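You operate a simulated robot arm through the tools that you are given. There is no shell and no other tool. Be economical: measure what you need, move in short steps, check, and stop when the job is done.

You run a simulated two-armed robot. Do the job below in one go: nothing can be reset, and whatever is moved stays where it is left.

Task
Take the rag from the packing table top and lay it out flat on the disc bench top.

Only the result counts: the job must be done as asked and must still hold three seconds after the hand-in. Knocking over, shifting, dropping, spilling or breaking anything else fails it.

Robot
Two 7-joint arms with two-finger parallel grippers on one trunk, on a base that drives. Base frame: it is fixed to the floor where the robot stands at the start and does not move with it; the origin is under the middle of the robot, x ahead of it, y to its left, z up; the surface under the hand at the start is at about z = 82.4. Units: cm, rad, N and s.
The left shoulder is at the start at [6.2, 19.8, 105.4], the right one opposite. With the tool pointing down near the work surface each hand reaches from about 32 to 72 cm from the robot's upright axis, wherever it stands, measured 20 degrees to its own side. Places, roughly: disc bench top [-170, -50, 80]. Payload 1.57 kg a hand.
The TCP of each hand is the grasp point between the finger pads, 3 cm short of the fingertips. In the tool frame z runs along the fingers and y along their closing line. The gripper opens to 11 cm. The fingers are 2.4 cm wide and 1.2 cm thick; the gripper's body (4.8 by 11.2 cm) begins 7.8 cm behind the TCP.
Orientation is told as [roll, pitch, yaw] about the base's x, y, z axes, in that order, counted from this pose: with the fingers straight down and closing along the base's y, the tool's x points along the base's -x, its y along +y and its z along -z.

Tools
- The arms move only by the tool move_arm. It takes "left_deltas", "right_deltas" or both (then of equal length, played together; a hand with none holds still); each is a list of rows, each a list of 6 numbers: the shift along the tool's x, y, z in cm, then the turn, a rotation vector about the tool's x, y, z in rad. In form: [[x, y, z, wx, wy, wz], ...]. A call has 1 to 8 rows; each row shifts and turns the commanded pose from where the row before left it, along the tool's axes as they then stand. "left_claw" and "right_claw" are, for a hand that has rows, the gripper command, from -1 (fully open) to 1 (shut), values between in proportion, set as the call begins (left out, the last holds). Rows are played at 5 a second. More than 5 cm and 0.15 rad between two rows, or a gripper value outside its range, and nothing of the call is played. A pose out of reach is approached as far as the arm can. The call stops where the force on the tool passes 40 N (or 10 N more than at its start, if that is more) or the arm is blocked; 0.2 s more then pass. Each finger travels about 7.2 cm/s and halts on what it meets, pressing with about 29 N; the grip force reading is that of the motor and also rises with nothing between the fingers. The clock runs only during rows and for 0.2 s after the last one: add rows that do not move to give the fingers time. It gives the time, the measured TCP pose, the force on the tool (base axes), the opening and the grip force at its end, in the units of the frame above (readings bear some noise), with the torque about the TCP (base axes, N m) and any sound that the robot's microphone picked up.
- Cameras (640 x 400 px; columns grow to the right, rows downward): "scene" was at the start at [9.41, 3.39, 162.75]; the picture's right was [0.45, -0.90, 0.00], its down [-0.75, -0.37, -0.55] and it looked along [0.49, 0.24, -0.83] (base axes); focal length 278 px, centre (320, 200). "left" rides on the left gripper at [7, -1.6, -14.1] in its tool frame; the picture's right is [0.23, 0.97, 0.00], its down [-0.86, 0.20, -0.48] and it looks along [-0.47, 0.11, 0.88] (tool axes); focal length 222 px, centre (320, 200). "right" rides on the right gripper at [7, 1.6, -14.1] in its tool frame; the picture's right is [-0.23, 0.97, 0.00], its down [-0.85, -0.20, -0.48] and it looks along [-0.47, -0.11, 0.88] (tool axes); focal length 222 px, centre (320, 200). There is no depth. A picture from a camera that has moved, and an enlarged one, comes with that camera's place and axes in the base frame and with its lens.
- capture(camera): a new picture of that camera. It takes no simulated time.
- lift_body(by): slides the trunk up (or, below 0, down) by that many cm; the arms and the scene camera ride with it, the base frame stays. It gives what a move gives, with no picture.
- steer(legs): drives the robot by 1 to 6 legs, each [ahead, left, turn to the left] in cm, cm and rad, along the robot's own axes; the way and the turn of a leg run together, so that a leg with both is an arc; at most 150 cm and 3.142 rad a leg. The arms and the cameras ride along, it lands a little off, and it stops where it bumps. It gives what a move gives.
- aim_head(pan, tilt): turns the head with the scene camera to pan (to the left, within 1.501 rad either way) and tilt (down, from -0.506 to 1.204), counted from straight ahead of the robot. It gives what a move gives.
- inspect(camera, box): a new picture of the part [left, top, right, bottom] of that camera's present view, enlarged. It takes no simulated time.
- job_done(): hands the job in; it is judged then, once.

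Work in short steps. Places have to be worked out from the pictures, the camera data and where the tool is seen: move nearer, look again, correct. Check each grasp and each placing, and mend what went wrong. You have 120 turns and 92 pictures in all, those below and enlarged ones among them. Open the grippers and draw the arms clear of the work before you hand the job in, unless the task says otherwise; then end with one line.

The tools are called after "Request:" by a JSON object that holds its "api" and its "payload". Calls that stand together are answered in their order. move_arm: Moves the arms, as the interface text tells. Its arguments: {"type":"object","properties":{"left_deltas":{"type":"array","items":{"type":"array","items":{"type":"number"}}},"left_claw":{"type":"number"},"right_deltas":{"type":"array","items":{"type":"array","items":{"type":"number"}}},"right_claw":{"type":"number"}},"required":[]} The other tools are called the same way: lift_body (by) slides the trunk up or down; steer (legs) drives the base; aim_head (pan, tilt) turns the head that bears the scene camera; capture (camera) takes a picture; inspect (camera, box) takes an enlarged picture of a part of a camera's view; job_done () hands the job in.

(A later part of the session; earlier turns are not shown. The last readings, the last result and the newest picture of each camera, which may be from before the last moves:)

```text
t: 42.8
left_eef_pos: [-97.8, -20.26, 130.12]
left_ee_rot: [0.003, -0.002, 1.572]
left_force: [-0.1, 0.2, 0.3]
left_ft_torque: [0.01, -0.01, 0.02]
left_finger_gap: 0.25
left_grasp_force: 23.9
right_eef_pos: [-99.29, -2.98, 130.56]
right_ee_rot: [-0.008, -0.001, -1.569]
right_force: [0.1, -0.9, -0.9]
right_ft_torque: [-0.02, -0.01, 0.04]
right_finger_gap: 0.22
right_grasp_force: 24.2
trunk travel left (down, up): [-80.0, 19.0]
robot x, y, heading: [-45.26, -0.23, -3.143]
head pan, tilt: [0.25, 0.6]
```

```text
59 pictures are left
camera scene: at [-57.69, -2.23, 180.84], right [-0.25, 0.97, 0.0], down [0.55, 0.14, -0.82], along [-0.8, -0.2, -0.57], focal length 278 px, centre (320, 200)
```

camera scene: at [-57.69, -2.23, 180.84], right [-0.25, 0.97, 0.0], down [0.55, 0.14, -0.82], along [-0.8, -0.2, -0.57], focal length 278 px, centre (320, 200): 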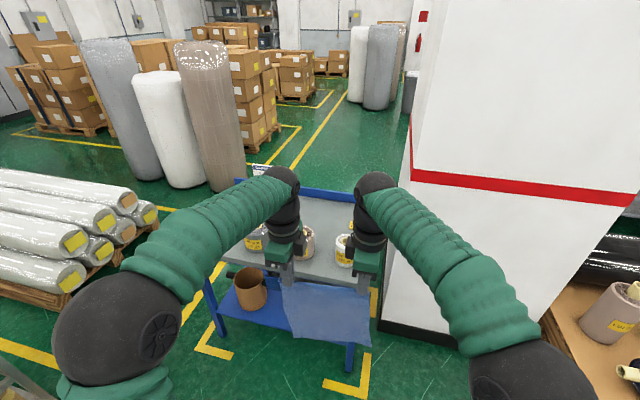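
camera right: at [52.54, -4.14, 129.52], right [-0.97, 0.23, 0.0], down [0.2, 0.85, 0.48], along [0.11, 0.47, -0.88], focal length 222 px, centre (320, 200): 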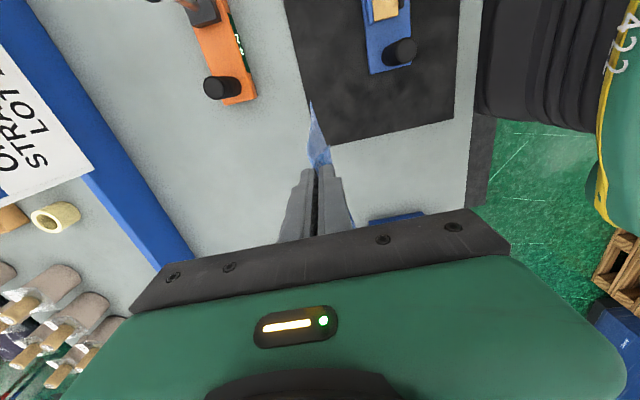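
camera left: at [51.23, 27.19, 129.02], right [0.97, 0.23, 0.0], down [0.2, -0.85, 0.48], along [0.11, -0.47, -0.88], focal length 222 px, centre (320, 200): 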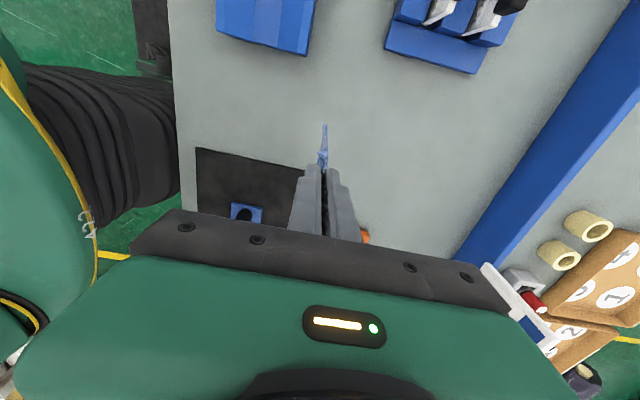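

The bench has items on it. I strafe left 45 cm to come in front of it and look down at its top.

Request:
{"api": "steer", "payload": {"legs": [[0, 45, 0]]}}

Request:
{"api": "aim_head", "payload": {"pan": 0.0, "tilt": 0.6}}

Request:
{"api": "capture", "payload": {"camera": "scene"}}

Request:
{"api": "inspect", "payload": {"camera": "scene", "box": [190, 130, 450, 290]}}

```text
t: 45.5
left_eef_pos: [-97.68, -64.64, 130.12]
left_ee_rot: [0.0, 0.003, 1.574]
left_force: [0.4, -0.2, -0.7]
left_ft_torque: [0.02, 0.04, 0.0]
left_finger_gap: 0.27
left_grasp_force: 24.3
right_eef_pos: [-99.21, -47.23, 130.55]
right_ee_rot: [-0.008, -0.002, -1.568]
right_force: [-0.1, -0.5, 0.1]
right_ft_torque: [-0.05, -0.03, 0.02]
right_finger_gap: 0.25
right_grasp_force: 24.2
trunk travel left (down, up): [-80.0, 19.0]
robot x, y, heading: [-45.19, -44.71, -3.136]
head pan, tilt: [0.25, 0.6]
```

```text
t: 46.3
left_eef_pos: [-97.5, -64.88, 130.17]
left_ee_rot: [0.004, 0.0, 1.572]
left_force: [-0.5, 0.7, 0.3]
left_ft_torque: [-0.02, -0.02, 0.02]
left_finger_gap: 0.21
left_grasp_force: 23.2
right_eef_pos: [-99.09, -47.62, 130.59]
right_ee_rot: [-0.009, -0.001, -1.566]
right_force: [0.0, 0.3, 0.0]
right_ft_torque: [-0.02, -0.03, 0.01]
right_finger_gap: 0.21
right_grasp_force: 24.2
trunk travel left (down, up): [-80.0, 19.0]
robot x, y, heading: [-45.37, -44.95, -3.138]
head pan, tilt: [0.0, 0.6]
```

```text
58 pictures are left
camera scene: at [-57.92, -44.87, 180.84], right [0.0, 1.0, 0.0], down [0.57, 0.0, -0.82], along [-0.82, 0.0, -0.57], focal length 278 px, centre (320, 200)
```

scene: 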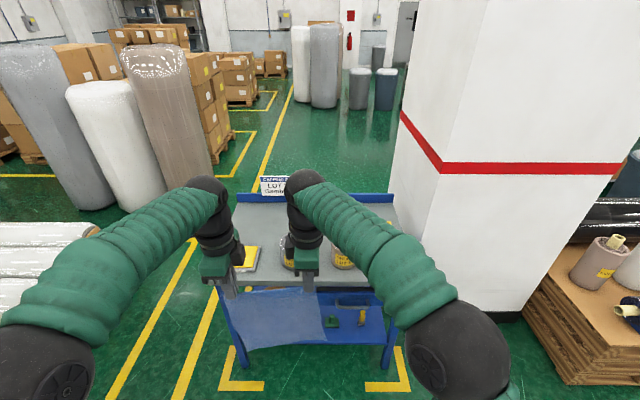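

```text
2.46 times, centred on (320, 210) of scene
camera zoom: at [-57.92, -44.87, 180.84], right [0.0, 1.0, 0.0], down [0.57, 0.0, -0.82], along [-0.82, 0.0, -0.57], focal length 686 px, centre (320, 175)
```

zoom: 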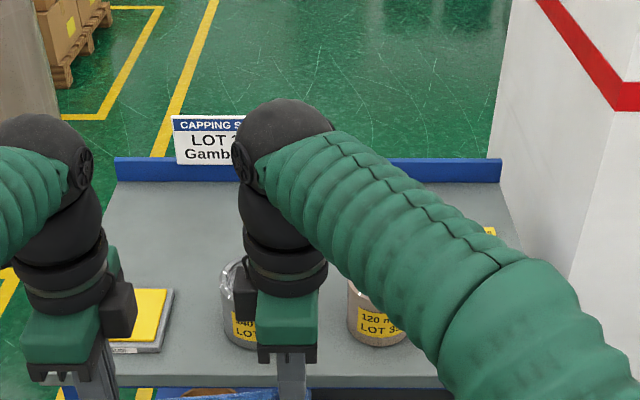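

The arms hide much of the bench top, so I raise the trunk 12 cm, drive 40 cm nearer with the rag well above everything, and use the wrist cameras.

Request:
{"api": "lift_body", "payload": {"by": 12}}

Request:
{"api": "steer", "payload": {"legs": [[40, 0, 0]]}}

Request:
{"api": "aim_head", "payload": {"pan": 0.0, "tilt": 0.95}}

Request:
{"api": "capture", "payload": {"camera": "scene"}}

Request:
{"api": "capture", "payload": {"camera": "left"}}

Request:
{"api": "capture", "payload": {"camera": "right"}}

```text
t: 47.8
left_eef_pos: [-97.56, -65.08, 142.06]
left_ee_rot: [0.003, 0.0, 1.573]
left_force: [0.1, 0.2, 0.4]
left_ft_torque: [0.01, -0.02, 0.04]
left_finger_gap: 0.23
left_grasp_force: 23.7
right_eef_pos: [-99.08, -47.66, 142.67]
right_ee_rot: [-0.009, -0.002, -1.567]
right_force: [0.6, -0.3, -0.4]
right_ft_torque: [-0.01, 0.0, 0.04]
right_finger_gap: 0.21
right_grasp_force: 23.4
trunk travel left (down, up): [-92.0, 7.0]
robot x, y, heading: [-45.14, -44.85, -3.141]
head pan, tilt: [0.0, 0.6]
```

```text
t: 50.2
left_eef_pos: [-136.29, -65.44, 142.31]
left_ee_rot: [0.007, 0.0, 1.575]
left_force: [0.5, -0.2, 0.5]
left_ft_torque: [0.0, 0.0, 0.07]
left_finger_gap: 0.22
left_grasp_force: 23.9
right_eef_pos: [-137.89, -48.07, 142.82]
right_ee_rot: [-0.012, -0.003, -1.564]
right_force: [0.0, -0.2, -0.5]
right_ft_torque: [-0.01, -0.01, 0.05]
right_finger_gap: 0.2
right_grasp_force: 23.7
trunk travel left (down, up): [-92.0, 7.0]
robot x, y, heading: [-84.62, -44.91, -3.133]
head pan, tilt: [0.0, 0.6]
```

```text
t: 51.1
left_eef_pos: [-136.43, -65.38, 142.29]
left_ee_rot: [0.005, 0.001, 1.579]
left_force: [0.0, 0.4, -0.5]
left_ft_torque: [0.02, -0.01, 0.01]
left_finger_gap: 0.22
left_grasp_force: 23.4
right_eef_pos: [-138.11, -48.11, 142.76]
right_ee_rot: [-0.012, -0.001, -1.564]
right_force: [-1.0, -0.2, -0.1]
right_ft_torque: [-0.01, -0.01, 0.06]
right_finger_gap: 0.19
right_grasp_force: 23.8
trunk travel left (down, up): [-92.0, 7.0]
robot x, y, heading: [-84.72, -44.95, -3.135]
head pan, tilt: [0.0, 0.949]
```

```text
56 pictures are left
camera scene: at [-95.48, -45.05, 190.02], right [-0.01, 1.0, 0.0], down [0.81, 0.01, -0.58], along [-0.58, 0.0, -0.81], focal length 278 px, centre (320, 200)
```

scene: 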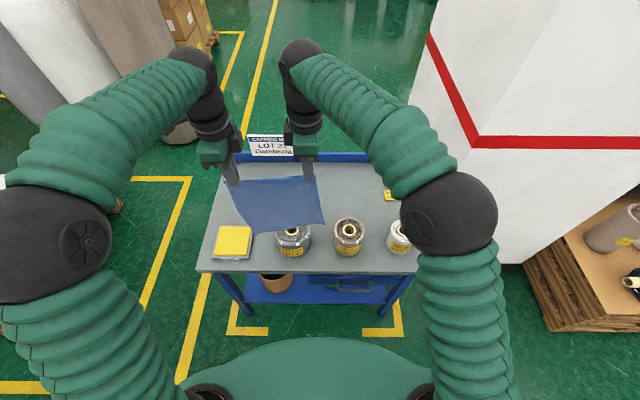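

```text
55 pictures are left
camera left: at [-134.64, -72.34, 156.41], right [-0.97, -0.23, 0.01], down [-0.2, 0.85, 0.48], along [-0.12, 0.47, -0.88], focal length 222 px, centre (320, 200)
```

left: 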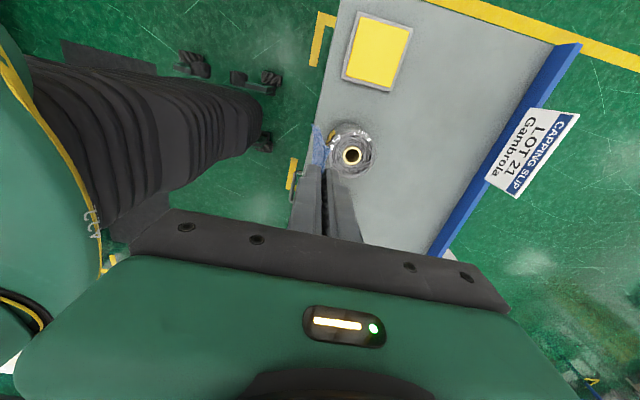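

```text
54 pictures are left
camera right: at [-136.35, -41.11, 156.95], right [0.98, -0.22, -0.01], down [-0.19, -0.86, 0.48], along [-0.12, -0.47, -0.88], focal length 222 px, centre (320, 200)
```

right: 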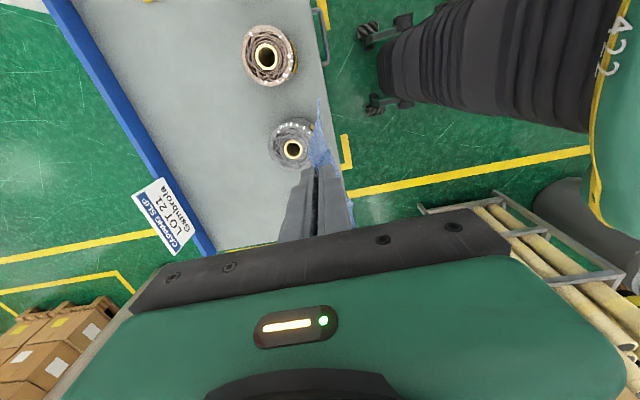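

From the views, the bench top spans x -139 to -198 and y -96 to -2. Rolls stand at x≈-150 (y≈-54, -33 and -12) with another near (-171,-13), the pad is at (-151,-83), and the sign is on the rear rim. The free strip is x -160 to -190, so I aim the rag at x -160..-184, y -57..-36, and drive there with the rag high.

Request:
{"api": "steer", "payload": {"legs": [[0, -10, 0], [28, 0, 0]]}}

Request:
{"api": "aim_head", "payload": {"pan": 0.0, "tilt": 1.0}}

Request:
{"api": "capture", "payload": {"camera": "scene"}}

Request:
{"api": "capture", "payload": {"camera": "left"}}

Request:
{"api": "capture", "payload": {"camera": "right"}}

```text
t: 53.8
left_eef_pos: [-164.56, -52.92, 142.95]
left_ee_rot: [0.01, 0.017, 1.573]
left_force: [-0.6, 1.1, -0.3]
left_ft_torque: [-0.1, -0.01, 0.01]
left_finger_gap: 0.26
left_grasp_force: 23.6
right_eef_pos: [-166.22, -35.5, 143.06]
right_ee_rot: [-0.017, -0.018, -1.563]
right_force: [0.1, 0.2, 0.8]
right_ft_torque: [-0.01, 0.03, 0.0]
right_finger_gap: 0.19
right_grasp_force: 23.5
trunk travel left (down, up): [-92.0, 7.0]
robot x, y, heading: [-113.47, -34.76, -3.133]
head pan, tilt: [0.0, 0.949]
```

```text
t: 54.4
left_eef_pos: [-164.8, -54.68, 142.57]
left_ee_rot: [0.009, 0.001, 1.574]
left_force: [0.1, 1.2, 1.1]
left_ft_torque: [-0.05, 0.01, 0.02]
left_finger_gap: 0.27
left_grasp_force: 23.5
right_eef_pos: [-166.42, -37.36, 143.1]
right_ee_rot: [-0.017, -0.003, -1.566]
right_force: [-0.7, 0.2, 0.4]
right_ft_torque: [-0.08, -0.05, 0.01]
right_finger_gap: 0.18
right_grasp_force: 23.6
trunk travel left (down, up): [-92.0, 7.0]
robot x, y, heading: [-113.42, -34.62, -3.14]
head pan, tilt: [0.0, 1.0]
```

```text
53 pictures are left
camera scene: at [-123.65, -34.66, 189.68], right [-0.01, 1.0, 0.0], down [0.84, 0.01, -0.54], along [-0.54, 0.0, -0.84], focal length 278 px, centre (320, 200)
```

scene: 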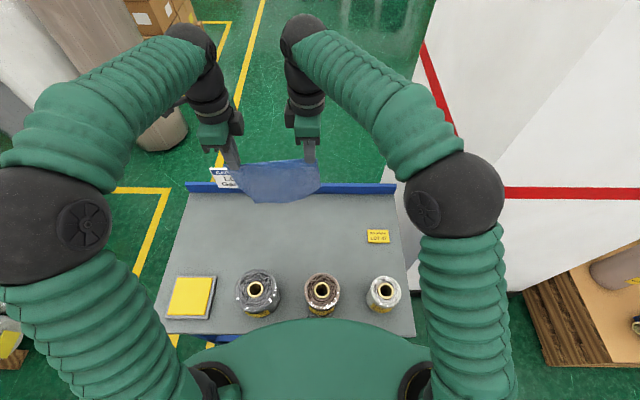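

```text
52 pictures are left
camera left: at [-162.91, -61.59, 156.7], right [-0.97, -0.23, 0.01], down [-0.2, 0.86, 0.48], along [-0.12, 0.46, -0.88], focal length 222 px, centre (320, 200)
```

left: 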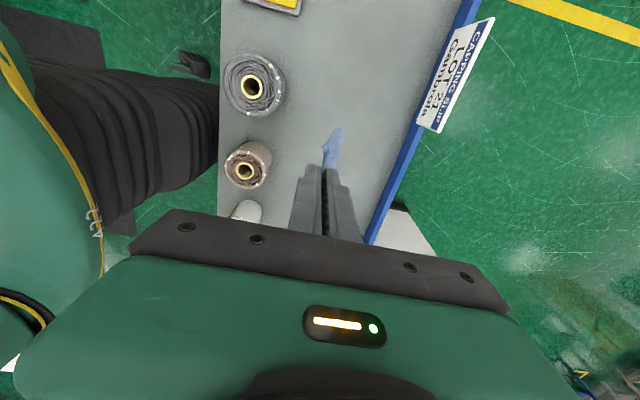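

```text
51 pictures are left
camera right: at [-164.66, -30.42, 157.22], right [0.97, -0.22, -0.01], down [-0.19, -0.85, 0.48], along [-0.12, -0.47, -0.88], focal length 222 px, centre (320, 200)
```

right: 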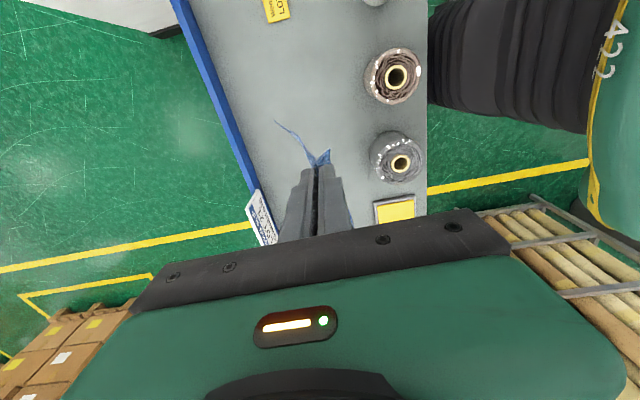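

The strip behind the rolls is clear apart from a label card at (-176,-10). I drive 3 cm closer and reach the hands forward 16 cm while still high.

Request:
{"api": "steer", "payload": {"legs": [[3, 0, 0]]}}

Request:
{"api": "move_arm", "payload": {"left_deltas": [[0, 2, 0, 0, 0, 0], [0, 2, 0, 0, 0, 0], [0, 2, 0, 0, 0, 0], [0, 2, 0, 0, 0, 0], [0, 2, 0, 0, 0, 0], [0, 2, 0, 0, 0, 0], [0, 2, 0, 0, 0, 0], [0, 2, 0, 0, 0, 0]], "right_deltas": [[0, -2, 0, 0, 0, 0], [0, -2, 0, 0, 0, 0], [0, -2, 0, 0, 0, 0], [0, -2, 0, 0, 0, 0], [0, -2, 0, 0, 0, 0], [0, -2, 0, 0, 0, 0], [0, -2, 0, 0, 0, 0], [0, -2, 0, 0, 0, 0]]}}

Request:
{"api": "lift_body", "payload": {"by": -24}}

Request:
{"api": "capture", "payload": {"camera": "scene"}}

Request:
{"api": "capture", "payload": {"camera": "left"}}

```text
t: 55.3
left_eef_pos: [-167.18, -56.51, 142.78]
left_ee_rot: [0.015, -0.007, 1.577]
left_force: [1.0, 0.3, -0.9]
left_ft_torque: [-0.01, 0.01, 0.01]
left_finger_gap: 0.22
left_grasp_force: 23.5
right_eef_pos: [-168.73, -39.16, 143.38]
right_ee_rot: [-0.023, 0.007, -1.561]
right_force: [-0.2, 0.7, 0.9]
right_ft_torque: [0.03, 0.07, 0.0]
right_finger_gap: 0.24
right_grasp_force: 23.8
trunk travel left (down, up): [-92.0, 7.0]
robot x, y, heading: [-116.5, -34.87, -3.134]
head pan, tilt: [0.0, 1.0]
```

```text
t: 57.1
left_eef_pos: [-180.13, -55.86, 142.56]
left_ee_rot: [0.009, -0.008, 1.575]
left_force: [5.0, 24.7, -2.0]
left_ft_torque: [0.7, -0.16, -0.05]
left_finger_gap: 0.24
left_grasp_force: 24.0
left hand out of reach, approached as far as the arm can: row 7, 8
right_eef_pos: [-177.06, -37.16, 142.07]
right_ee_rot: [-0.016, 0.0, -1.559]
right_force: [-4.9, -24.9, 0.8]
right_ft_torque: [-0.78, 0.16, -0.05]
right_finger_gap: 0.23
right_grasp_force: 23.8
right hand out of reach, approached as far as the arm can: row 4, 5, 6, 7, 8
trunk travel left (down, up): [-92.0, 7.0]
robot x, y, heading: [-116.54, -35.31, -3.132]
head pan, tilt: [0.0, 1.0]
```

```text
t: 59.6
left_eef_pos: [-180.29, -55.48, 118.77]
left_ee_rot: [0.012, -0.005, 1.572]
left_force: [6.1, 28.5, -1.2]
left_ft_torque: [0.86, -0.16, -0.1]
left_finger_gap: 0.24
left_grasp_force: 23.6
right_eef_pos: [-177.07, -36.43, 117.95]
right_ee_rot: [-0.016, -0.004, -1.561]
right_force: [-5.8, -29.6, 2.1]
right_ft_torque: [-0.89, 0.18, 0.0]
right_finger_gap: 0.23
right_grasp_force: 23.7
trunk travel left (down, up): [-68.0, 31.0]
robot x, y, heading: [-116.32, -35.31, -3.125]
head pan, tilt: [0.0, 1.0]
```

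```text
50 pictures are left
camera scene: at [-127.24, -35.37, 165.64], right [-0.01, 1.0, 0.0], down [0.84, 0.01, -0.54], along [-0.54, 0.0, -0.84], focal length 278 px, centre (320, 200)
```

scene: 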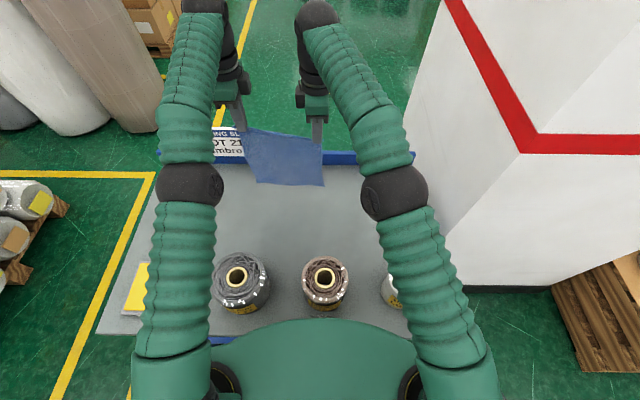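

```text
49 pictures are left
camera left: at [-178.42, -62.51, 132.7], right [-0.97, -0.23, 0.01], down [-0.2, 0.85, 0.49], along [-0.12, 0.47, -0.87], focal length 222 px, centre (320, 200)
```

left: 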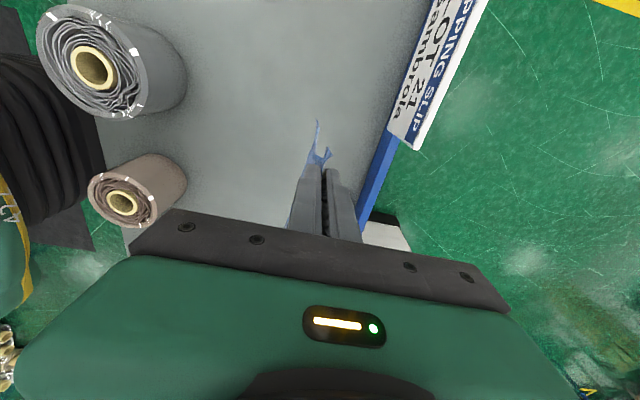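

The right hand is at its reach limit since it works across the middle, and this tensions the cloth. The roll tops come out at z≈97 with centres at x≈-148.5, so the hands must stay behind x≈-163. I pull the hands back a bit to slacken the cloth, then strafe 9 cm left to centre the robot on the rag.

Request:
{"api": "move_arm", "payload": {"left_deltas": [[0, -2, 0, 0, 0, 0], [-1, -2, 0, 0, 0, 0], [0, -2, 0, 0, 0, 0], [0, 0, 0, 0, 0, 0]], "right_deltas": [[0, 1, 0, 0, 0, 0], [0, 1, 0, 0, 0, 0], [0, 0, 0, 0, 0, 0], [0, 0, 0, 0, 0, 0]]}}

```text
t: 60.6
left_eef_pos: [-174.22, -54.38, 118.32]
left_ee_rot: [0.011, 0.004, 1.577]
left_force: [-0.5, 9.4, -0.9]
left_ft_torque: [0.25, 0.01, 0.04]
left_finger_gap: 0.21
left_grasp_force: 24.3
right_eef_pos: [-174.88, -35.82, 117.73]
right_ee_rot: [-0.016, 0.0, -1.563]
right_force: [0.3, -8.9, 0.2]
right_ft_torque: [-0.29, 0.03, -0.02]
right_finger_gap: 0.19
right_grasp_force: 24.2
trunk travel left (down, up): [-68.0, 31.0]
robot x, y, heading: [-116.35, -34.82, -3.13]
head pan, tilt: [0.0, 1.0]
```

Tension is down to 9 N. I bring the left hand 1 cm inward and strafe left 9 cm.

Request:
{"api": "move_arm", "payload": {"left_deltas": [[-1, 0, 0, 0, 0, 0], [0, 0, 0, 0, 0, 0]]}}

Request:
{"api": "steer", "payload": {"legs": [[0, 9, 0]]}}

Request:
{"api": "move_arm", "payload": {"left_deltas": [[-1.5, 0, 0, 0, 0, 0], [-1.5, 0, 0, 0, 0, 0], [-1.5, 0, 0, 0, 0, 0], [-1.5, 0, 0, 0, 0, 0], [-1.5, 0, 0, 0, 0, 0], [-1.5, 0, 0, 0, 0, 0], [0, 0, 0, 0, 0, 0]], "right_deltas": [[1.5, 0, 0, 0, 0, 0], [1.5, 0, 0, 0, 0, 0], [1.5, 0, 0, 0, 0, 0], [1.5, 0, 0, 0, 0, 0], [1.5, 0, 0, 0, 0, 0], [1.5, 0, 0, 0, 0, 0], [0, 0, 0, 0, 0, 0]]}}

```text
t: 61.2
left_eef_pos: [-174.14, -53.36, 118.53]
left_ee_rot: [0.011, 0.004, 1.579]
left_force: [0.5, -0.3, 0.4]
left_ft_torque: [0.01, -0.01, -0.01]
left_finger_gap: 0.25
left_grasp_force: 23.9
right_eef_pos: [-174.97, -35.85, 117.87]
right_ee_rot: [-0.016, -0.002, -1.564]
right_force: [-0.6, 0.1, -0.1]
right_ft_torque: [0.0, 0.02, 0.0]
right_finger_gap: 0.22
right_grasp_force: 23.7
trunk travel left (down, up): [-68.0, 31.0]
robot x, y, heading: [-116.23, -34.77, -3.129]
head pan, tilt: [0.0, 1.0]
```

```text
t: 62.3
left_eef_pos: [-174.09, -58.06, 119.01]
left_ee_rot: [0.014, 0.03, 1.568]
left_force: [-0.3, 2.6, 0.6]
left_ft_torque: [-0.17, -0.01, -0.01]
left_finger_gap: 0.23
left_grasp_force: 23.4
right_eef_pos: [-174.95, -40.66, 117.82]
right_ee_rot: [-0.018, -0.029, -1.568]
right_force: [0.6, 2.1, 1.3]
right_ft_torque: [-0.08, 0.03, 0.03]
right_finger_gap: 0.23
right_grasp_force: 24.0
trunk travel left (down, up): [-68.0, 31.0]
robot x, y, heading: [-116.52, -43.15, -3.136]
head pan, tilt: [0.0, 1.0]
```

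```text
t: 63.9
left_eef_pos: [-173.95, -50.74, 118.48]
left_ee_rot: [0.012, 0.015, 1.567]
left_force: [-0.2, 0.1, 0.5]
left_ft_torque: [-0.02, 0.0, -0.02]
left_finger_gap: 0.23
left_grasp_force: 23.4
right_eef_pos: [-174.78, -33.05, 117.88]
right_ee_rot: [-0.019, -0.015, -1.571]
right_force: [0.2, 0.1, -0.6]
right_ft_torque: [-0.06, -0.02, 0.0]
right_finger_gap: 0.19
right_grasp_force: 23.5
trunk travel left (down, up): [-68.0, 31.0]
robot x, y, heading: [-116.62, -42.6, -3.133]
head pan, tilt: [0.0, 1.0]
```

The hands are now centred on the robot with no tension. I reach forward again.

Request:
{"api": "move_arm", "payload": {"left_deltas": [[0, 1.5, 0, 0, 0, 0], [0, 1.5, 0, 0, 0, 0], [0, 1.5, 0, 0, 0, 0], [0, 1.5, 0, 0, 0, 0], [0, 1.5, 0, 0, 0, 0], [0, 0, 0, 0, 0, 0], [0, 0, 0, 0, 0, 0]], "right_deltas": [[0, -1.5, 0, 0, 0, 0], [0, -1.5, 0, 0, 0, 0], [0, -1.5, 0, 0, 0, 0], [0, -1.5, 0, 0, 0, 0], [0, -1.5, 0, 0, 0, 0], [0, 0, 0, 0, 0, 0], [0, 0, 0, 0, 0, 0]]}}

```text
t: 65.5
left_eef_pos: [-179.52, -51.8, 118.23]
left_ee_rot: [0.01, 0.006, 1.569]
left_force: [-1.2, 1.5, 0.5]
left_ft_torque: [0.0, -0.01, -0.02]
left_finger_gap: 0.25
left_grasp_force: 23.9
left hand out of reach, approached as far as the arm can: row 4, 5
right_eef_pos: [-180.19, -33.91, 117.57]
right_ee_rot: [-0.017, -0.007, -1.57]
right_force: [-0.4, 0.5, -1.1]
right_ft_torque: [-0.02, -0.02, 0.01]
right_finger_gap: 0.24
right_grasp_force: 23.6
right hand out of reach, approached as far as the arm can: row 4, 5
trunk travel left (down, up): [-68.0, 31.0]
robot x, y, heading: [-116.76, -42.71, -3.131]
head pan, tilt: [0.0, 1.0]
```

Reach stops at x≈-180 at this height. I lower the arms 9 cm, which should give more reach, and then go forward.

Request:
{"api": "move_arm", "payload": {"left_deltas": [[0, 0, 2, 0, 0, 0], [0, 0, 2, 0, 0, 0], [0, 0, 2, 0, 0, 0], [0, 0, 2, 0, 0, 0], [0, 0, 1, 0, 0, 0], [0, 1, 0, 0, 0, 0], [0, 1, 0, 0, 0, 0], [0, 0, 0, 0, 0, 0]], "right_deltas": [[0, 0, 2, 0, 0, 0], [0, 0, 2, 0, 0, 0], [0, 0, 2, 0, 0, 0], [0, 0, 2, 0, 0, 0], [0, 0, 1, 0, 0, 0], [0, -1, 0, 0, 0, 0], [0, -1, 0, 0, 0, 0], [0, 0, 0, 0, 0, 0]]}}

Request:
{"api": "capture", "payload": {"camera": "scene"}}

Request:
{"api": "capture", "payload": {"camera": "left"}}

```text
t: 67.3
left_eef_pos: [-181.41, -52.1, 109.17]
left_ee_rot: [0.014, 0.002, 1.567]
left_force: [0.5, 0.6, -0.8]
left_ft_torque: [0.02, 0.04, 0.01]
left_finger_gap: 0.24
left_grasp_force: 23.5
right_eef_pos: [-182.21, -34.55, 108.43]
right_ee_rot: [-0.019, -0.002, -1.569]
right_force: [0.8, -0.6, 0.3]
right_ft_torque: [0.0, 0.05, 0.01]
right_finger_gap: 0.2
right_grasp_force: 23.6
trunk travel left (down, up): [-68.0, 31.0]
robot x, y, heading: [-116.14, -43.4, -3.133]
head pan, tilt: [0.0, 1.0]
```

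```text
48 pictures are left
camera scene: at [-127.09, -43.11, 165.64], right [-0.01, 1.0, 0.0], down [0.84, 0.01, -0.54], along [-0.54, 0.0, -0.84], focal length 278 px, centre (320, 200)
```

scene: 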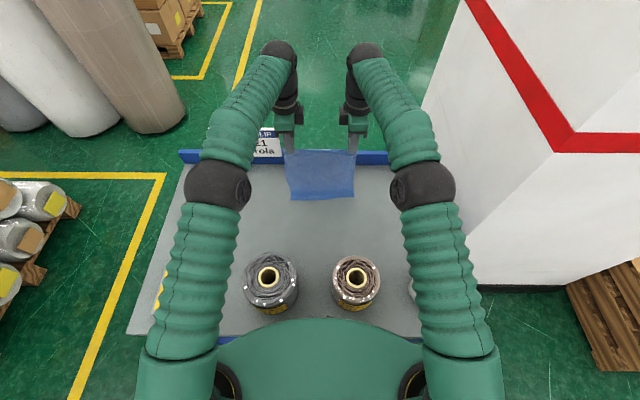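

```text
47 pictures are left
camera left: at [-179.59, -59.06, 123.38], right [-0.97, -0.23, 0.01], down [-0.19, 0.86, 0.48], along [-0.12, 0.46, -0.88], focal length 222 px, centre (320, 200)
```

left: 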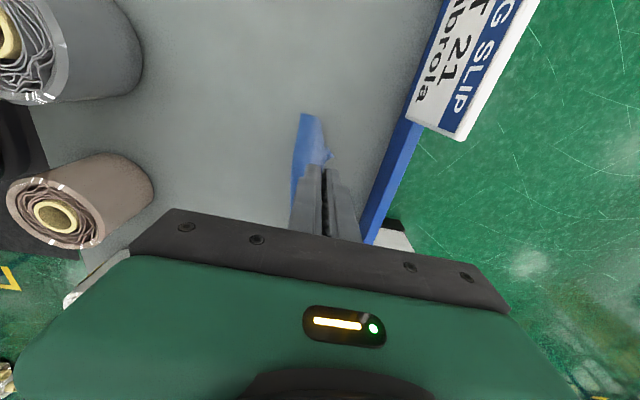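

The rag hangs straight with its bottom near z≈84. I reach 3 cm farther and lower 2 cm so the bottom edge nearly touches around x≈-184.

Request:
{"api": "move_arm", "payload": {"left_deltas": [[0, 1, 0.5, 0, 0, 0], [0, 1, 0.5, 0, 0, 0], [0, 1, 0.5, 0, 0, 0], [0, 0.5, 0.5, 0, 0, 0], [0, 0, 0, 0, 0, 0], [0, 0, 0, 0, 0, 0]], "right_deltas": [[0, -1, 0.5, 0, 0, 0], [0, -1, 0.5, 0, 0, 0], [0, -1, 0.5, 0, 0, 0], [0, -0.5, 0.5, 0, 0, 0], [0, 0, 0, 0, 0, 0], [0, 0, 0, 0, 0, 0]]}}

Request:
{"api": "capture", "payload": {"camera": "right"}}

```text
t: 68.7
left_eef_pos: [-183.04, -52.39, 106.86]
left_ee_rot: [0.015, 0.001, 1.569]
left_force: [-0.2, 7.2, 0.4]
left_ft_torque: [0.21, 0.02, 0.0]
left_finger_gap: 0.23
left_grasp_force: 23.9
left hand out of reach, approached as far as the arm can: row 2, 3, 4
right_eef_pos: [-183.52, -33.88, 107.13]
right_ee_rot: [-0.019, -0.005, -1.569]
right_force: [1.6, -8.0, 0.1]
right_ft_torque: [-0.22, -0.02, 0.01]
right_finger_gap: 0.24
right_grasp_force: 24.0
right hand out of reach, approached as far as the arm can: row 2, 3, 4
trunk travel left (down, up): [-68.0, 31.0]
robot x, y, heading: [-116.17, -43.22, -3.126]
head pan, tilt: [0.0, 1.0]
```

```text
46 pictures are left
camera right: at [-181.69, -26.9, 121.19], right [0.97, -0.23, -0.02], down [-0.19, -0.85, 0.49], along [-0.12, -0.47, -0.87], focal length 222 px, centre (320, 200)
```

right: 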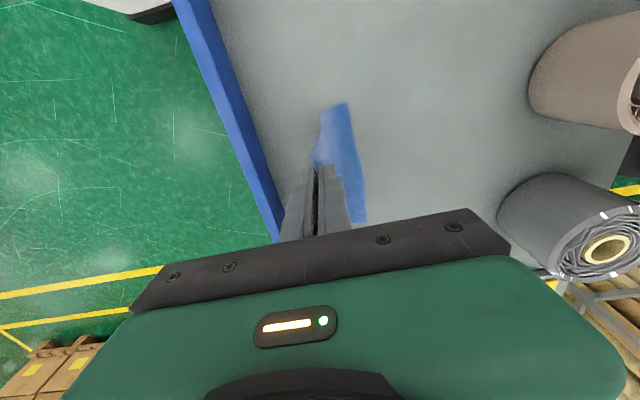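

The bottom edge seems to have touched and stayed at x≈-179. I lift 3 cm and ease the hands 0.5 cm together so that it hangs straight again.

Request:
{"api": "move_arm", "payload": {"left_deltas": [[-0.5, 0, -1.5, 0, 0, 0], [0, 0, -1.5, 0, 0, 0], [0, 0, 0, 0, 0, 0], [0, 0, 0, 0, 0, 0], [0, 0, 0, 0, 0, 0], [0, 0, 0, 0, 0, 0]], "right_deltas": [[-0.5, 0, -1.5, 0, 0, 0], [0, 0, -1.5, 0, 0, 0], [0, 0, 0, 0, 0, 0], [0, 0, 0, 0, 0, 0], [0, 0, 0, 0, 0, 0], [0, 0, 0, 0, 0, 0]]}}

Request:
{"api": "capture", "payload": {"camera": "right"}}

Request:
{"api": "inspect", "payload": {"camera": "scene", "box": [240, 110, 400, 230]}}

```text
t: 70.1
left_eef_pos: [-182.32, -52.06, 109.63]
left_ee_rot: [0.015, 0.005, 1.568]
left_force: [0.1, 1.1, -0.3]
left_ft_torque: [0.0, -0.02, 0.07]
left_finger_gap: 0.22
left_grasp_force: 23.9
left hand out of reach, approached as far as the arm can: row 1
right_eef_pos: [-182.63, -34.13, 109.75]
right_ee_rot: [-0.017, -0.002, -1.569]
right_force: [0.3, -0.6, 0.5]
right_ft_torque: [0.0, 0.01, 0.02]
right_finger_gap: 0.22
right_grasp_force: 23.4
right hand out of reach, approached as far as the arm can: row 1, 2
trunk travel left (down, up): [-68.0, 31.0]
robot x, y, heading: [-116.59, -43.09, -3.135]
head pan, tilt: [0.0, 1.0]
```

```text
45 pictures are left
camera right: at [-180.72, -27.16, 123.93], right [0.97, -0.23, -0.02], down [-0.19, -0.85, 0.48], along [-0.12, -0.47, -0.87], focal length 222 px, centre (320, 200)
```

right: 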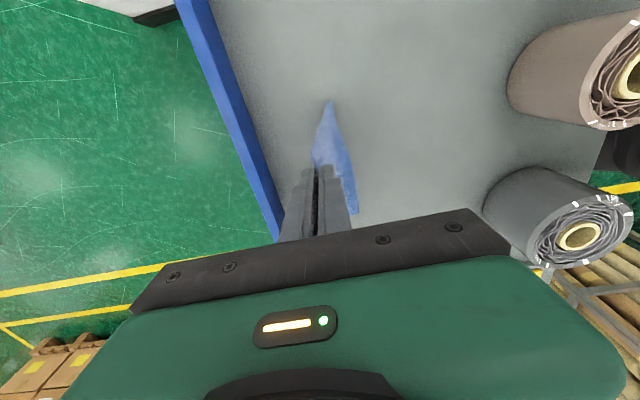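

```text
3.33 times, centred on (320, 170) of scene
camera zoom: at [-127.26, -43.18, 165.63], right [-0.01, 1.0, 0.0], down [0.84, 0.01, -0.54], along [-0.54, 0.0, -0.84], focal length 928 px, centre (320, 300)
```

zoom: 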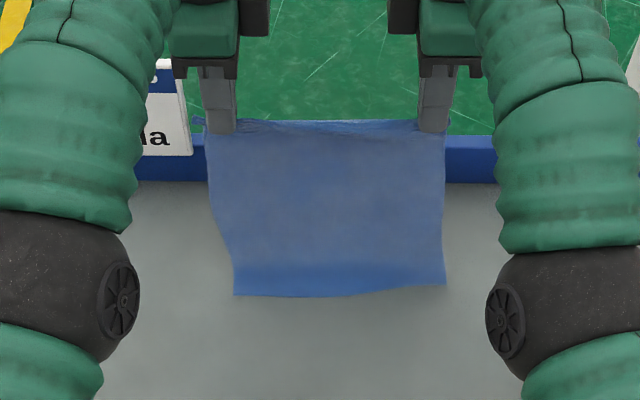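

The rag is about 24 cm below the pinch, so to finish clear of the rolls the far edge must land near x=-188. I tilt the fingers forward 0.45 rad to gain reach, while lifting 3 cm.

Request:
{"api": "move_arm", "payload": {"left_deltas": [[0, 0, -1.5, 0, 0, 0], [0, 0, -1.5, 0, 0, 0], [0, 0, 0, -0.149, 0, 0], [0, 0, 0, -0.149, 0, 0], [0, 0, 0, -0.149, 0, 0], [0, 0, 0, 0, 0, 0]], "right_deltas": [[0, 0, -1.5, 0, 0, 0], [0, 0, -1.5, 0, 0, 0], [0, 0, 0, 0.149, 0, 0], [0, 0, 0, 0.149, 0, 0], [0, 0, 0, 0.149, 0, 0], [0, 0, 0, 0, 0, 0]]}}

```text
t: 71.5
left_eef_pos: [-191.09, -49.97, 115.49]
left_ee_rot: [0.459, 0.003, 1.569]
left_force: [0.7, 1.1, 0.0]
left_ft_torque: [-0.01, -0.04, 0.01]
left_finger_gap: 0.27
left_grasp_force: 23.0
left hand out of reach, approached as far as the arm can: row 1, 2, 3, 4, 5
right_eef_pos: [-191.48, -36.14, 115.81]
right_ee_rot: [-0.463, -0.001, -1.569]
right_force: [0.8, -1.2, 0.2]
right_ft_torque: [0.0, -0.07, 0.02]
right_finger_gap: 0.21
right_grasp_force: 23.9
right hand out of reach, approached as far as the arm can: row 2, 3, 4, 5
trunk travel left (down, up): [-68.0, 31.0]
robot x, y, heading: [-116.59, -43.25, -3.133]
head pan, tilt: [0.0, 1.0]
```

The tilt carried the hands to x≈-191 and closer together (14 cm). I draw back 2.5 cm and spread them again.

Request:
{"api": "move_arm", "payload": {"left_deltas": [[0, -1.12, -0.54, 0, 0, 0], [0, -1.12, -0.54, 0, 0, 0], [0.8, 0, 0, 0, 0, 0], [0, 0, 0, 0, 0, 0]], "right_deltas": [[0, 1.12, -0.54, 0, 0, 0], [0, 1.12, -0.54, 0, 0, 0], [0.8, 0, 0, 0, 0, 0], [0, 0, 0, 0, 0, 0]]}}

Request:
{"api": "inspect", "payload": {"camera": "scene", "box": [240, 100, 400, 220]}}

```text
t: 72.5
left_eef_pos: [-190.94, -50.25, 116.42]
left_ee_rot: [0.458, 0.002, 1.571]
left_force: [0.4, -0.5, -0.4]
left_ft_torque: [-0.01, 0.0, 0.01]
left_finger_gap: 0.24
left_grasp_force: 23.9
left hand out of reach, approached as far as the arm can: row 1, 2
right_eef_pos: [-191.54, -35.66, 116.27]
right_ee_rot: [-0.462, -0.001, -1.569]
right_force: [-0.2, 0.2, -1.0]
right_ft_torque: [-0.02, -0.04, 0.0]
right_finger_gap: 0.19
right_grasp_force: 23.6
right hand out of reach, approached as far as the arm can: row 1, 2
trunk travel left (down, up): [-68.0, 31.0]
robot x, y, heading: [-116.43, -43.08, -3.138]
head pan, tilt: [0.0, 1.0]
```

```text
3.33 times, centred on (320, 160) of scene
camera zoom: at [-127.23, -43.18, 165.63], right [-0.01, 1.0, 0.0], down [0.84, 0.01, -0.54], along [-0.54, 0.0, -0.84], focal length 928 px, centre (320, 333)
```

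zoom: 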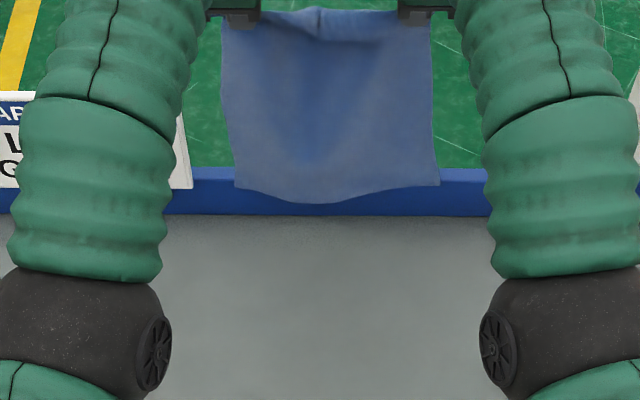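

Reach is fine now, with the hands 14.6 cm apart. I spread them 1.3 cm each and come back 2 cm to x≈-189.

Request:
{"api": "move_arm", "payload": {"left_deltas": [[0.65, -0.9, -0.43, 0, 0, 0], [0.65, -0.9, -0.43, 0, 0, 0], [0, 0, 0, 0, 0, 0], [0, 0, 0, 0, 0, 0]], "right_deltas": [[0.65, 0.9, -0.43, 0, 0, 0], [0.65, 0.9, -0.43, 0, 0, 0], [0, 0, 0, 0, 0, 0], [0, 0, 0, 0, 0, 0]]}}

Request:
{"api": "inspect", "payload": {"camera": "scene", "box": [240, 100, 400, 220]}}

```text
t: 73.5
left_eef_pos: [-190.87, -50.9, 116.91]
left_ee_rot: [0.457, 0.003, 1.569]
left_force: [0.3, -0.6, -0.7]
left_ft_torque: [-0.01, 0.0, -0.01]
left_finger_gap: 0.22
left_grasp_force: 23.4
left hand out of reach, approached as far as the arm can: row 1, 2
right_eef_pos: [-191.43, -34.87, 116.99]
right_ee_rot: [-0.462, -0.003, -1.569]
right_force: [0.4, 0.2, -0.5]
right_ft_torque: [0.0, -0.05, 0.01]
right_finger_gap: 0.2
right_grasp_force: 23.7
right hand out of reach, approached as far as the arm can: row 1, 2
trunk travel left (down, up): [-68.0, 31.0]
robot x, y, heading: [-116.38, -43.16, -3.133]
head pan, tilt: [0.0, 1.0]
```

```text
3.33 times, centred on (320, 160) of scene
camera zoom: at [-127.24, -43.17, 165.63], right [-0.01, 1.0, 0.0], down [0.84, 0.01, -0.54], along [-0.54, 0.0, -0.84], focal length 928 px, centre (320, 333)
```

zoom: 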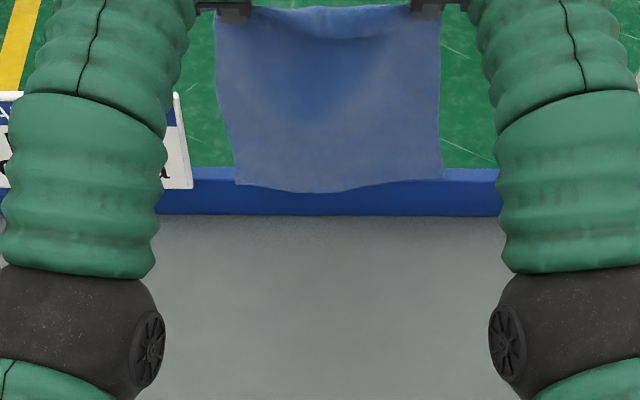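

The commanded pose is evidently still beyond reach. I come back 3 cm more and spread slightly.

Request:
{"api": "move_arm", "payload": {"left_deltas": [[0.3, -0.9, -0.43, 0, 0, 0], [0.3, -0.9, -0.43, 0, 0, 0], [0, -0.9, -0.43, 0, 0, 0], [0, 0, 0, 0, 0, 0]], "right_deltas": [[0.3, 0.9, -0.43, 0, 0, 0], [0.3, 0.9, -0.43, 0, 0, 0], [0, 0.9, -0.43, 0, 0, 0], [0, 0, 0, 0, 0, 0]]}}

```text
t: 74.5
left_eef_pos: [-190.7, -51.03, 117.77]
left_ee_rot: [0.455, 0.003, 1.57]
left_force: [0.2, -0.3, 0.0]
left_ft_torque: [0.02, -0.02, 0.01]
left_finger_gap: 0.26
left_grasp_force: 23.9
left hand out of reach, approached as far as the arm can: row 1, 2, 3
right_eef_pos: [-191.09, -34.72, 117.96]
right_ee_rot: [-0.462, -0.001, -1.57]
right_force: [0.6, -0.3, 0.5]
right_ft_torque: [-0.03, -0.02, -0.02]
right_finger_gap: 0.21
right_grasp_force: 23.9
right hand out of reach, approached as far as the arm can: row 1, 2, 3
trunk travel left (down, up): [-68.0, 31.0]
robot x, y, heading: [-116.25, -43.11, -3.136]
head pan, tilt: [0.0, 1.0]
```

I now lower 6 cm straight, which should bring the hands back well within reach.

Request:
{"api": "move_arm", "payload": {"left_deltas": [[0.2, -0.65, 1.35, 0, 0, 0], [0.2, -0.65, 1.35, 0, 0, 0], [0, -0.65, 1.35, 0, 0, 0], [0, -0.65, 1.35, 0, 0, 0], [0, 0, 0, 0, 0, 0]], "right_deltas": [[0.2, 0.65, 1.35, 0, 0, 0], [0.2, 0.65, 1.35, 0, 0, 0], [0, 0.65, 1.35, 0, 0, 0], [0, 0.65, 1.35, 0, 0, 0], [0, 0, 0, 0, 0, 0]]}}

Request:
{"api": "inspect", "payload": {"camera": "scene", "box": [240, 100, 400, 220]}}

```text
t: 75.7
left_eef_pos: [-192.28, -51.27, 112.33]
left_ee_rot: [0.457, 0.005, 1.569]
left_force: [-0.2, 0.1, 0.0]
left_ft_torque: [0.02, -0.04, -0.03]
left_finger_gap: 0.24
left_grasp_force: 24.3
left hand out of reach, approached as far as the arm can: row 1, 2, 3, 4
right_eef_pos: [-192.84, -34.82, 112.26]
right_ee_rot: [-0.464, -0.001, -1.568]
right_force: [0.7, 0.0, -0.6]
right_ft_torque: [-0.04, -0.02, -0.03]
right_finger_gap: 0.19
right_grasp_force: 23.7
right hand out of reach, approached as far as the arm can: row 1, 2, 3, 4
trunk travel left (down, up): [-68.0, 31.0]
robot x, y, heading: [-116.18, -43.29, -3.129]
head pan, tilt: [0.0, 1.0]
```

```text
3.33 times, centred on (320, 160) of scene
camera zoom: at [-127.2, -43.18, 165.64], right [-0.01, 1.0, 0.0], down [0.84, 0.01, -0.54], along [-0.54, 0.0, -0.84], focal length 928 px, centre (320, 333)
```

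zoom: 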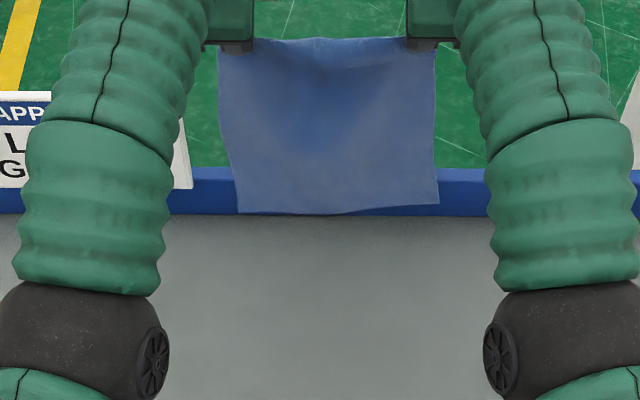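

The hands are still sliding along the reach limit, now at x≈-192.5. I pull back 4 cm at this height.

Request:
{"api": "move_arm", "payload": {"left_deltas": [[0.3, -0.9, -0.43, 0, 0, 0], [0.2, -0.9, -0.43, 0, 0, 0], [0, -0.9, -0.43, 0, 0, 0], [0, -0.9, -0.43, 0, 0, 0], [0, 0, 0, 0, 0, 0]], "right_deltas": [[0.3, 0.9, -0.43, 0, 0, 0], [0.2, 0.9, -0.43, 0, 0, 0], [0, 0.9, -0.43, 0, 0, 0], [0, 0.9, -0.43, 0, 0, 0], [0, 0, 0, 0, 0, 0]]}}

```text
t: 76.9
left_eef_pos: [-192.03, -51.03, 113.1]
left_ee_rot: [0.459, 0.004, 1.57]
left_force: [0.8, 0.1, -0.6]
left_ft_torque: [0.0, -0.04, 0.04]
left_finger_gap: 0.26
left_grasp_force: 24.2
left hand out of reach, approached as far as the arm can: row 1, 2, 3, 4
right_eef_pos: [-192.56, -34.88, 113.29]
right_ee_rot: [-0.462, -0.001, -1.568]
right_force: [-0.6, -0.5, -0.2]
right_ft_torque: [-0.02, -0.01, -0.01]
right_finger_gap: 0.2
right_grasp_force: 23.2
right hand out of reach, approached as far as the arm can: row 1, 2, 3, 4
trunk travel left (down, up): [-68.0, 31.0]
robot x, y, heading: [-116.66, -42.76, -3.134]
head pan, tilt: [0.0, 1.0]
```

Odd: backing up only raises the hands, so the limit may be a wrist joint under this tilt rather than distance. I undo a small part of the tilt (0.1 rad) and see where the hands go.

Request:
{"api": "move_arm", "payload": {"left_deltas": [[0, 0, 0, 0.1, 0, 0]], "right_deltas": [[0, 0, 0, -0.1, 0, 0]]}}

```text
t: 77.3
left_eef_pos: [-191.2, -51.03, 112.95]
left_ee_rot: [0.409, 0.004, 1.57]
left_force: [-0.6, -0.4, -0.8]
left_ft_torque: [-0.01, -0.03, 0.03]
left_finger_gap: 0.24
left_grasp_force: 24.1
left hand out of reach, approached as far as the arm can: row 1
right_eef_pos: [-191.42, -34.71, 113.23]
right_ee_rot: [-0.415, -0.004, -1.569]
right_force: [-0.2, -0.6, 0.4]
right_ft_torque: [-0.01, 0.01, 0.0]
right_finger_gap: 0.19
right_grasp_force: 24.0
right hand out of reach, approached as far as the arm can: row 1
trunk travel left (down, up): [-68.0, 31.0]
robot x, y, heading: [-116.19, -43.39, -3.135]
head pan, tilt: [0.0, 1.0]
```

The hands follow gently. I hold for a moment and untilt another 0.1 rad.

Request:
{"api": "move_arm", "payload": {"left_deltas": [[0, 0, 0, 0, 0, 0], [0, 0, 0, 0.05, 0, 0], [0, 0, 0, 0.05, 0, 0], [0, 0, 0, 0, 0, 0]], "right_deltas": [[0, 0, 0, 0, 0, 0], [0, 0, 0, -0.05, 0, 0], [0, 0, 0, -0.05, 0, 0], [0, 0, 0, 0, 0, 0]]}}

```text
t: 78.3
left_eef_pos: [-188.68, -51.46, 111.97]
left_ee_rot: [0.307, 0.002, 1.568]
left_force: [-0.6, 0.3, 0.2]
left_ft_torque: [-0.01, 0.0, 0.03]
left_finger_gap: 0.23
left_grasp_force: 24.2
left hand out of reach, approached as far as the arm can: row 2, 3
right_eef_pos: [-189.21, -34.27, 112.24]
right_ee_rot: [-0.311, -0.005, -1.57]
right_force: [-0.1, -0.2, 0.0]
right_ft_torque: [0.02, 0.01, 0.01]
right_finger_gap: 0.22
right_grasp_force: 23.7
right hand out of reach, approached as far as the arm can: row 2, 3
trunk travel left (down, up): [-68.0, 31.0]
robot x, y, heading: [-116.29, -43.18, -3.139]
head pan, tilt: [0.0, 1.0]
```

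The hands are now at (-188.9, 112), 17.2 cm apart, with the rag bottom near z≈86. I start the lay-down: lower 6 cm with slight motion toward the robot.

Request:
{"api": "move_arm", "payload": {"left_deltas": [[0, -0.92, 1.28, 0, 0, 0], [0, -0.92, 1.28, 0, 0, 0], [0, -0.92, 1.28, 0, 0, 0], [0, -0.92, 1.28, 0, 0, 0], [0, 0, 0, 0, 0, 0]], "right_deltas": [[0, 0.92, 1.28, 0, 0, 0], [0, 0.92, 1.28, 0, 0, 0], [0, 0.92, 1.28, 0, 0, 0], [0, 0.92, 1.28, 0, 0, 0], [0, 0, 0, 0, 0, 0]]}}

Request:
{"api": "capture", "payload": {"camera": "right"}}

Request:
{"api": "inspect", "payload": {"camera": "scene", "box": [240, 100, 400, 220]}}

```text
t: 79.5
left_eef_pos: [-189.89, -50.97, 106.77]
left_ee_rot: [0.309, 0.003, 1.569]
left_force: [0.2, 0.4, -0.3]
left_ft_torque: [0.01, 0.03, -0.02]
left_finger_gap: 0.24
left_grasp_force: 23.8
left hand out of reach, approached as far as the arm can: row 1, 2, 3, 4
right_eef_pos: [-190.43, -34.92, 106.88]
right_ee_rot: [-0.314, -0.003, -1.569]
right_force: [1.0, 0.2, 0.1]
right_ft_torque: [0.0, -0.02, -0.01]
right_finger_gap: 0.18
right_grasp_force: 23.8
right hand out of reach, approached as far as the arm can: row 1, 2, 3, 4
trunk travel left (down, up): [-68.0, 31.0]
robot x, y, heading: [-116.08, -43.19, -3.138]
head pan, tilt: [0.0, 1.0]
```

```text
40 pictures are left
camera right: at [-184.5, -27.81, 119.91], right [0.93, -0.23, -0.3], down [-0.04, -0.85, 0.52], along [-0.37, -0.47, -0.8], focal length 222 px, centre (320, 200)
```

right: 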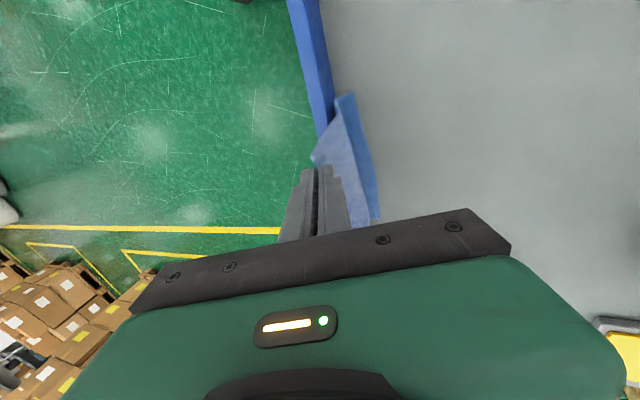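

```text
3.33 times, centred on (320, 160) of scene
camera zoom: at [-127.21, -43.18, 165.63], right [-0.01, 1.0, 0.0], down [0.84, 0.01, -0.54], along [-0.54, 0.0, -0.84], focal length 928 px, centre (320, 333)
```

zoom: 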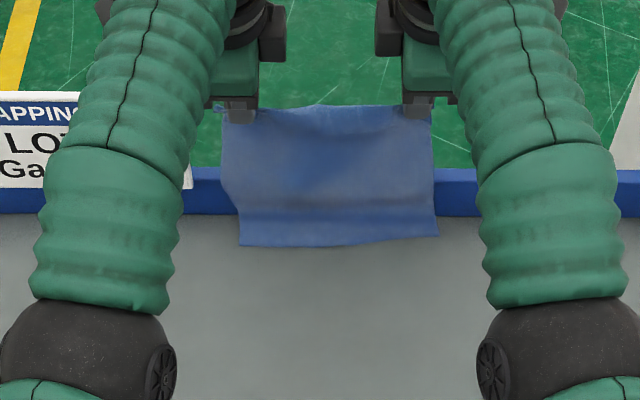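

The bottom edge touches near x≈-193, just before the rim. I untilt gradually while coming back and slightly up so that the bottom edge trails behind toward the rim.

Request:
{"api": "move_arm", "payload": {"left_deltas": [[0, -1.19, -0.61, 0.075, 0, 0], [0, -1.19, -0.61, 0.075, 0, 0], [0, -1.27, -0.43, 0.075, 0, 0], [0, -1.27, -0.43, 0.075, 0, 0], [0, 0, 0, 0, 0, 0]], "right_deltas": [[0, 1.19, -0.61, -0.075, 0, 0], [0, 1.19, -0.61, -0.075, 0, 0], [0, 1.27, -0.43, -0.075, 0, 0], [0, 1.27, -0.43, -0.075, 0, 0], [0, 0, 0, 0, 0, 0]]}}

Request:
{"api": "capture", "payload": {"camera": "right"}}

Request:
{"api": "inspect", "payload": {"camera": "scene", "box": [240, 100, 400, 220]}}

```text
t: 80.7
left_eef_pos: [-182.7, -51.24, 107.37]
left_ee_rot: [0.009, 0.005, 1.568]
left_force: [-0.4, -0.1, -1.1]
left_ft_torque: [0.02, 0.04, -0.02]
left_finger_gap: 0.24
left_grasp_force: 23.9
left hand out of reach, approached as far as the arm can: row 2, 3, 4
right_eef_pos: [-183.25, -34.61, 107.56]
right_ee_rot: [-0.013, -0.002, -1.569]
right_force: [0.0, 0.1, 0.2]
right_ft_torque: [0.01, 0.01, -0.01]
right_finger_gap: 0.21
right_grasp_force: 23.6
right hand out of reach, approached as far as the arm can: row 2, 3, 4
trunk travel left (down, up): [-68.0, 31.0]
robot x, y, heading: [-116.45, -42.96, -3.134]
head pan, tilt: [0.0, 1.0]
```

```text
38 pictures are left
camera right: at [-181.46, -27.55, 121.73], right [0.97, -0.23, -0.01], down [-0.19, -0.85, 0.48], along [-0.12, -0.47, -0.88], focal length 222 px, centre (320, 200)
```

right: 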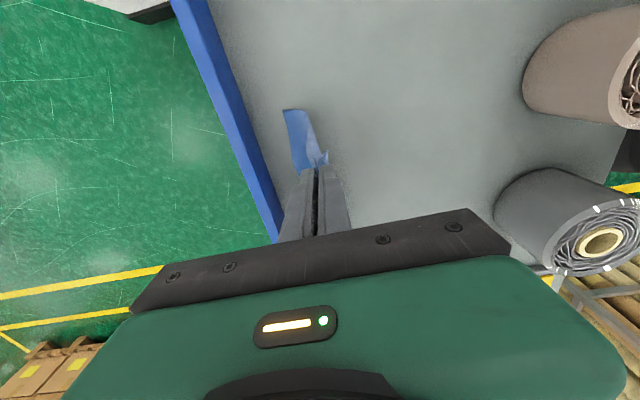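

```text
3.33 times, centred on (320, 160) of scene
camera zoom: at [-127.26, -43.17, 165.63], right [-0.01, 1.0, 0.0], down [0.84, 0.01, -0.54], along [-0.54, 0.0, -0.84], focal length 928 px, centre (320, 333)
```

zoom: 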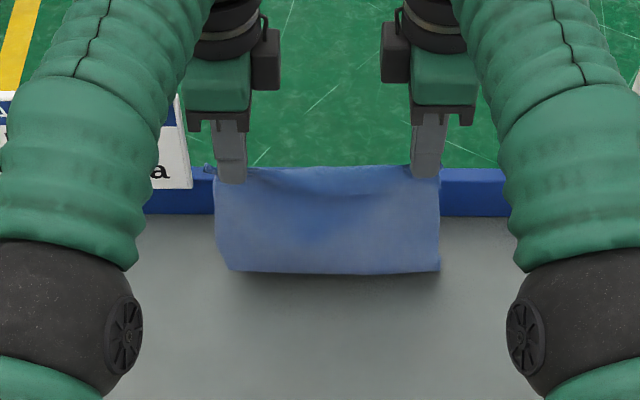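

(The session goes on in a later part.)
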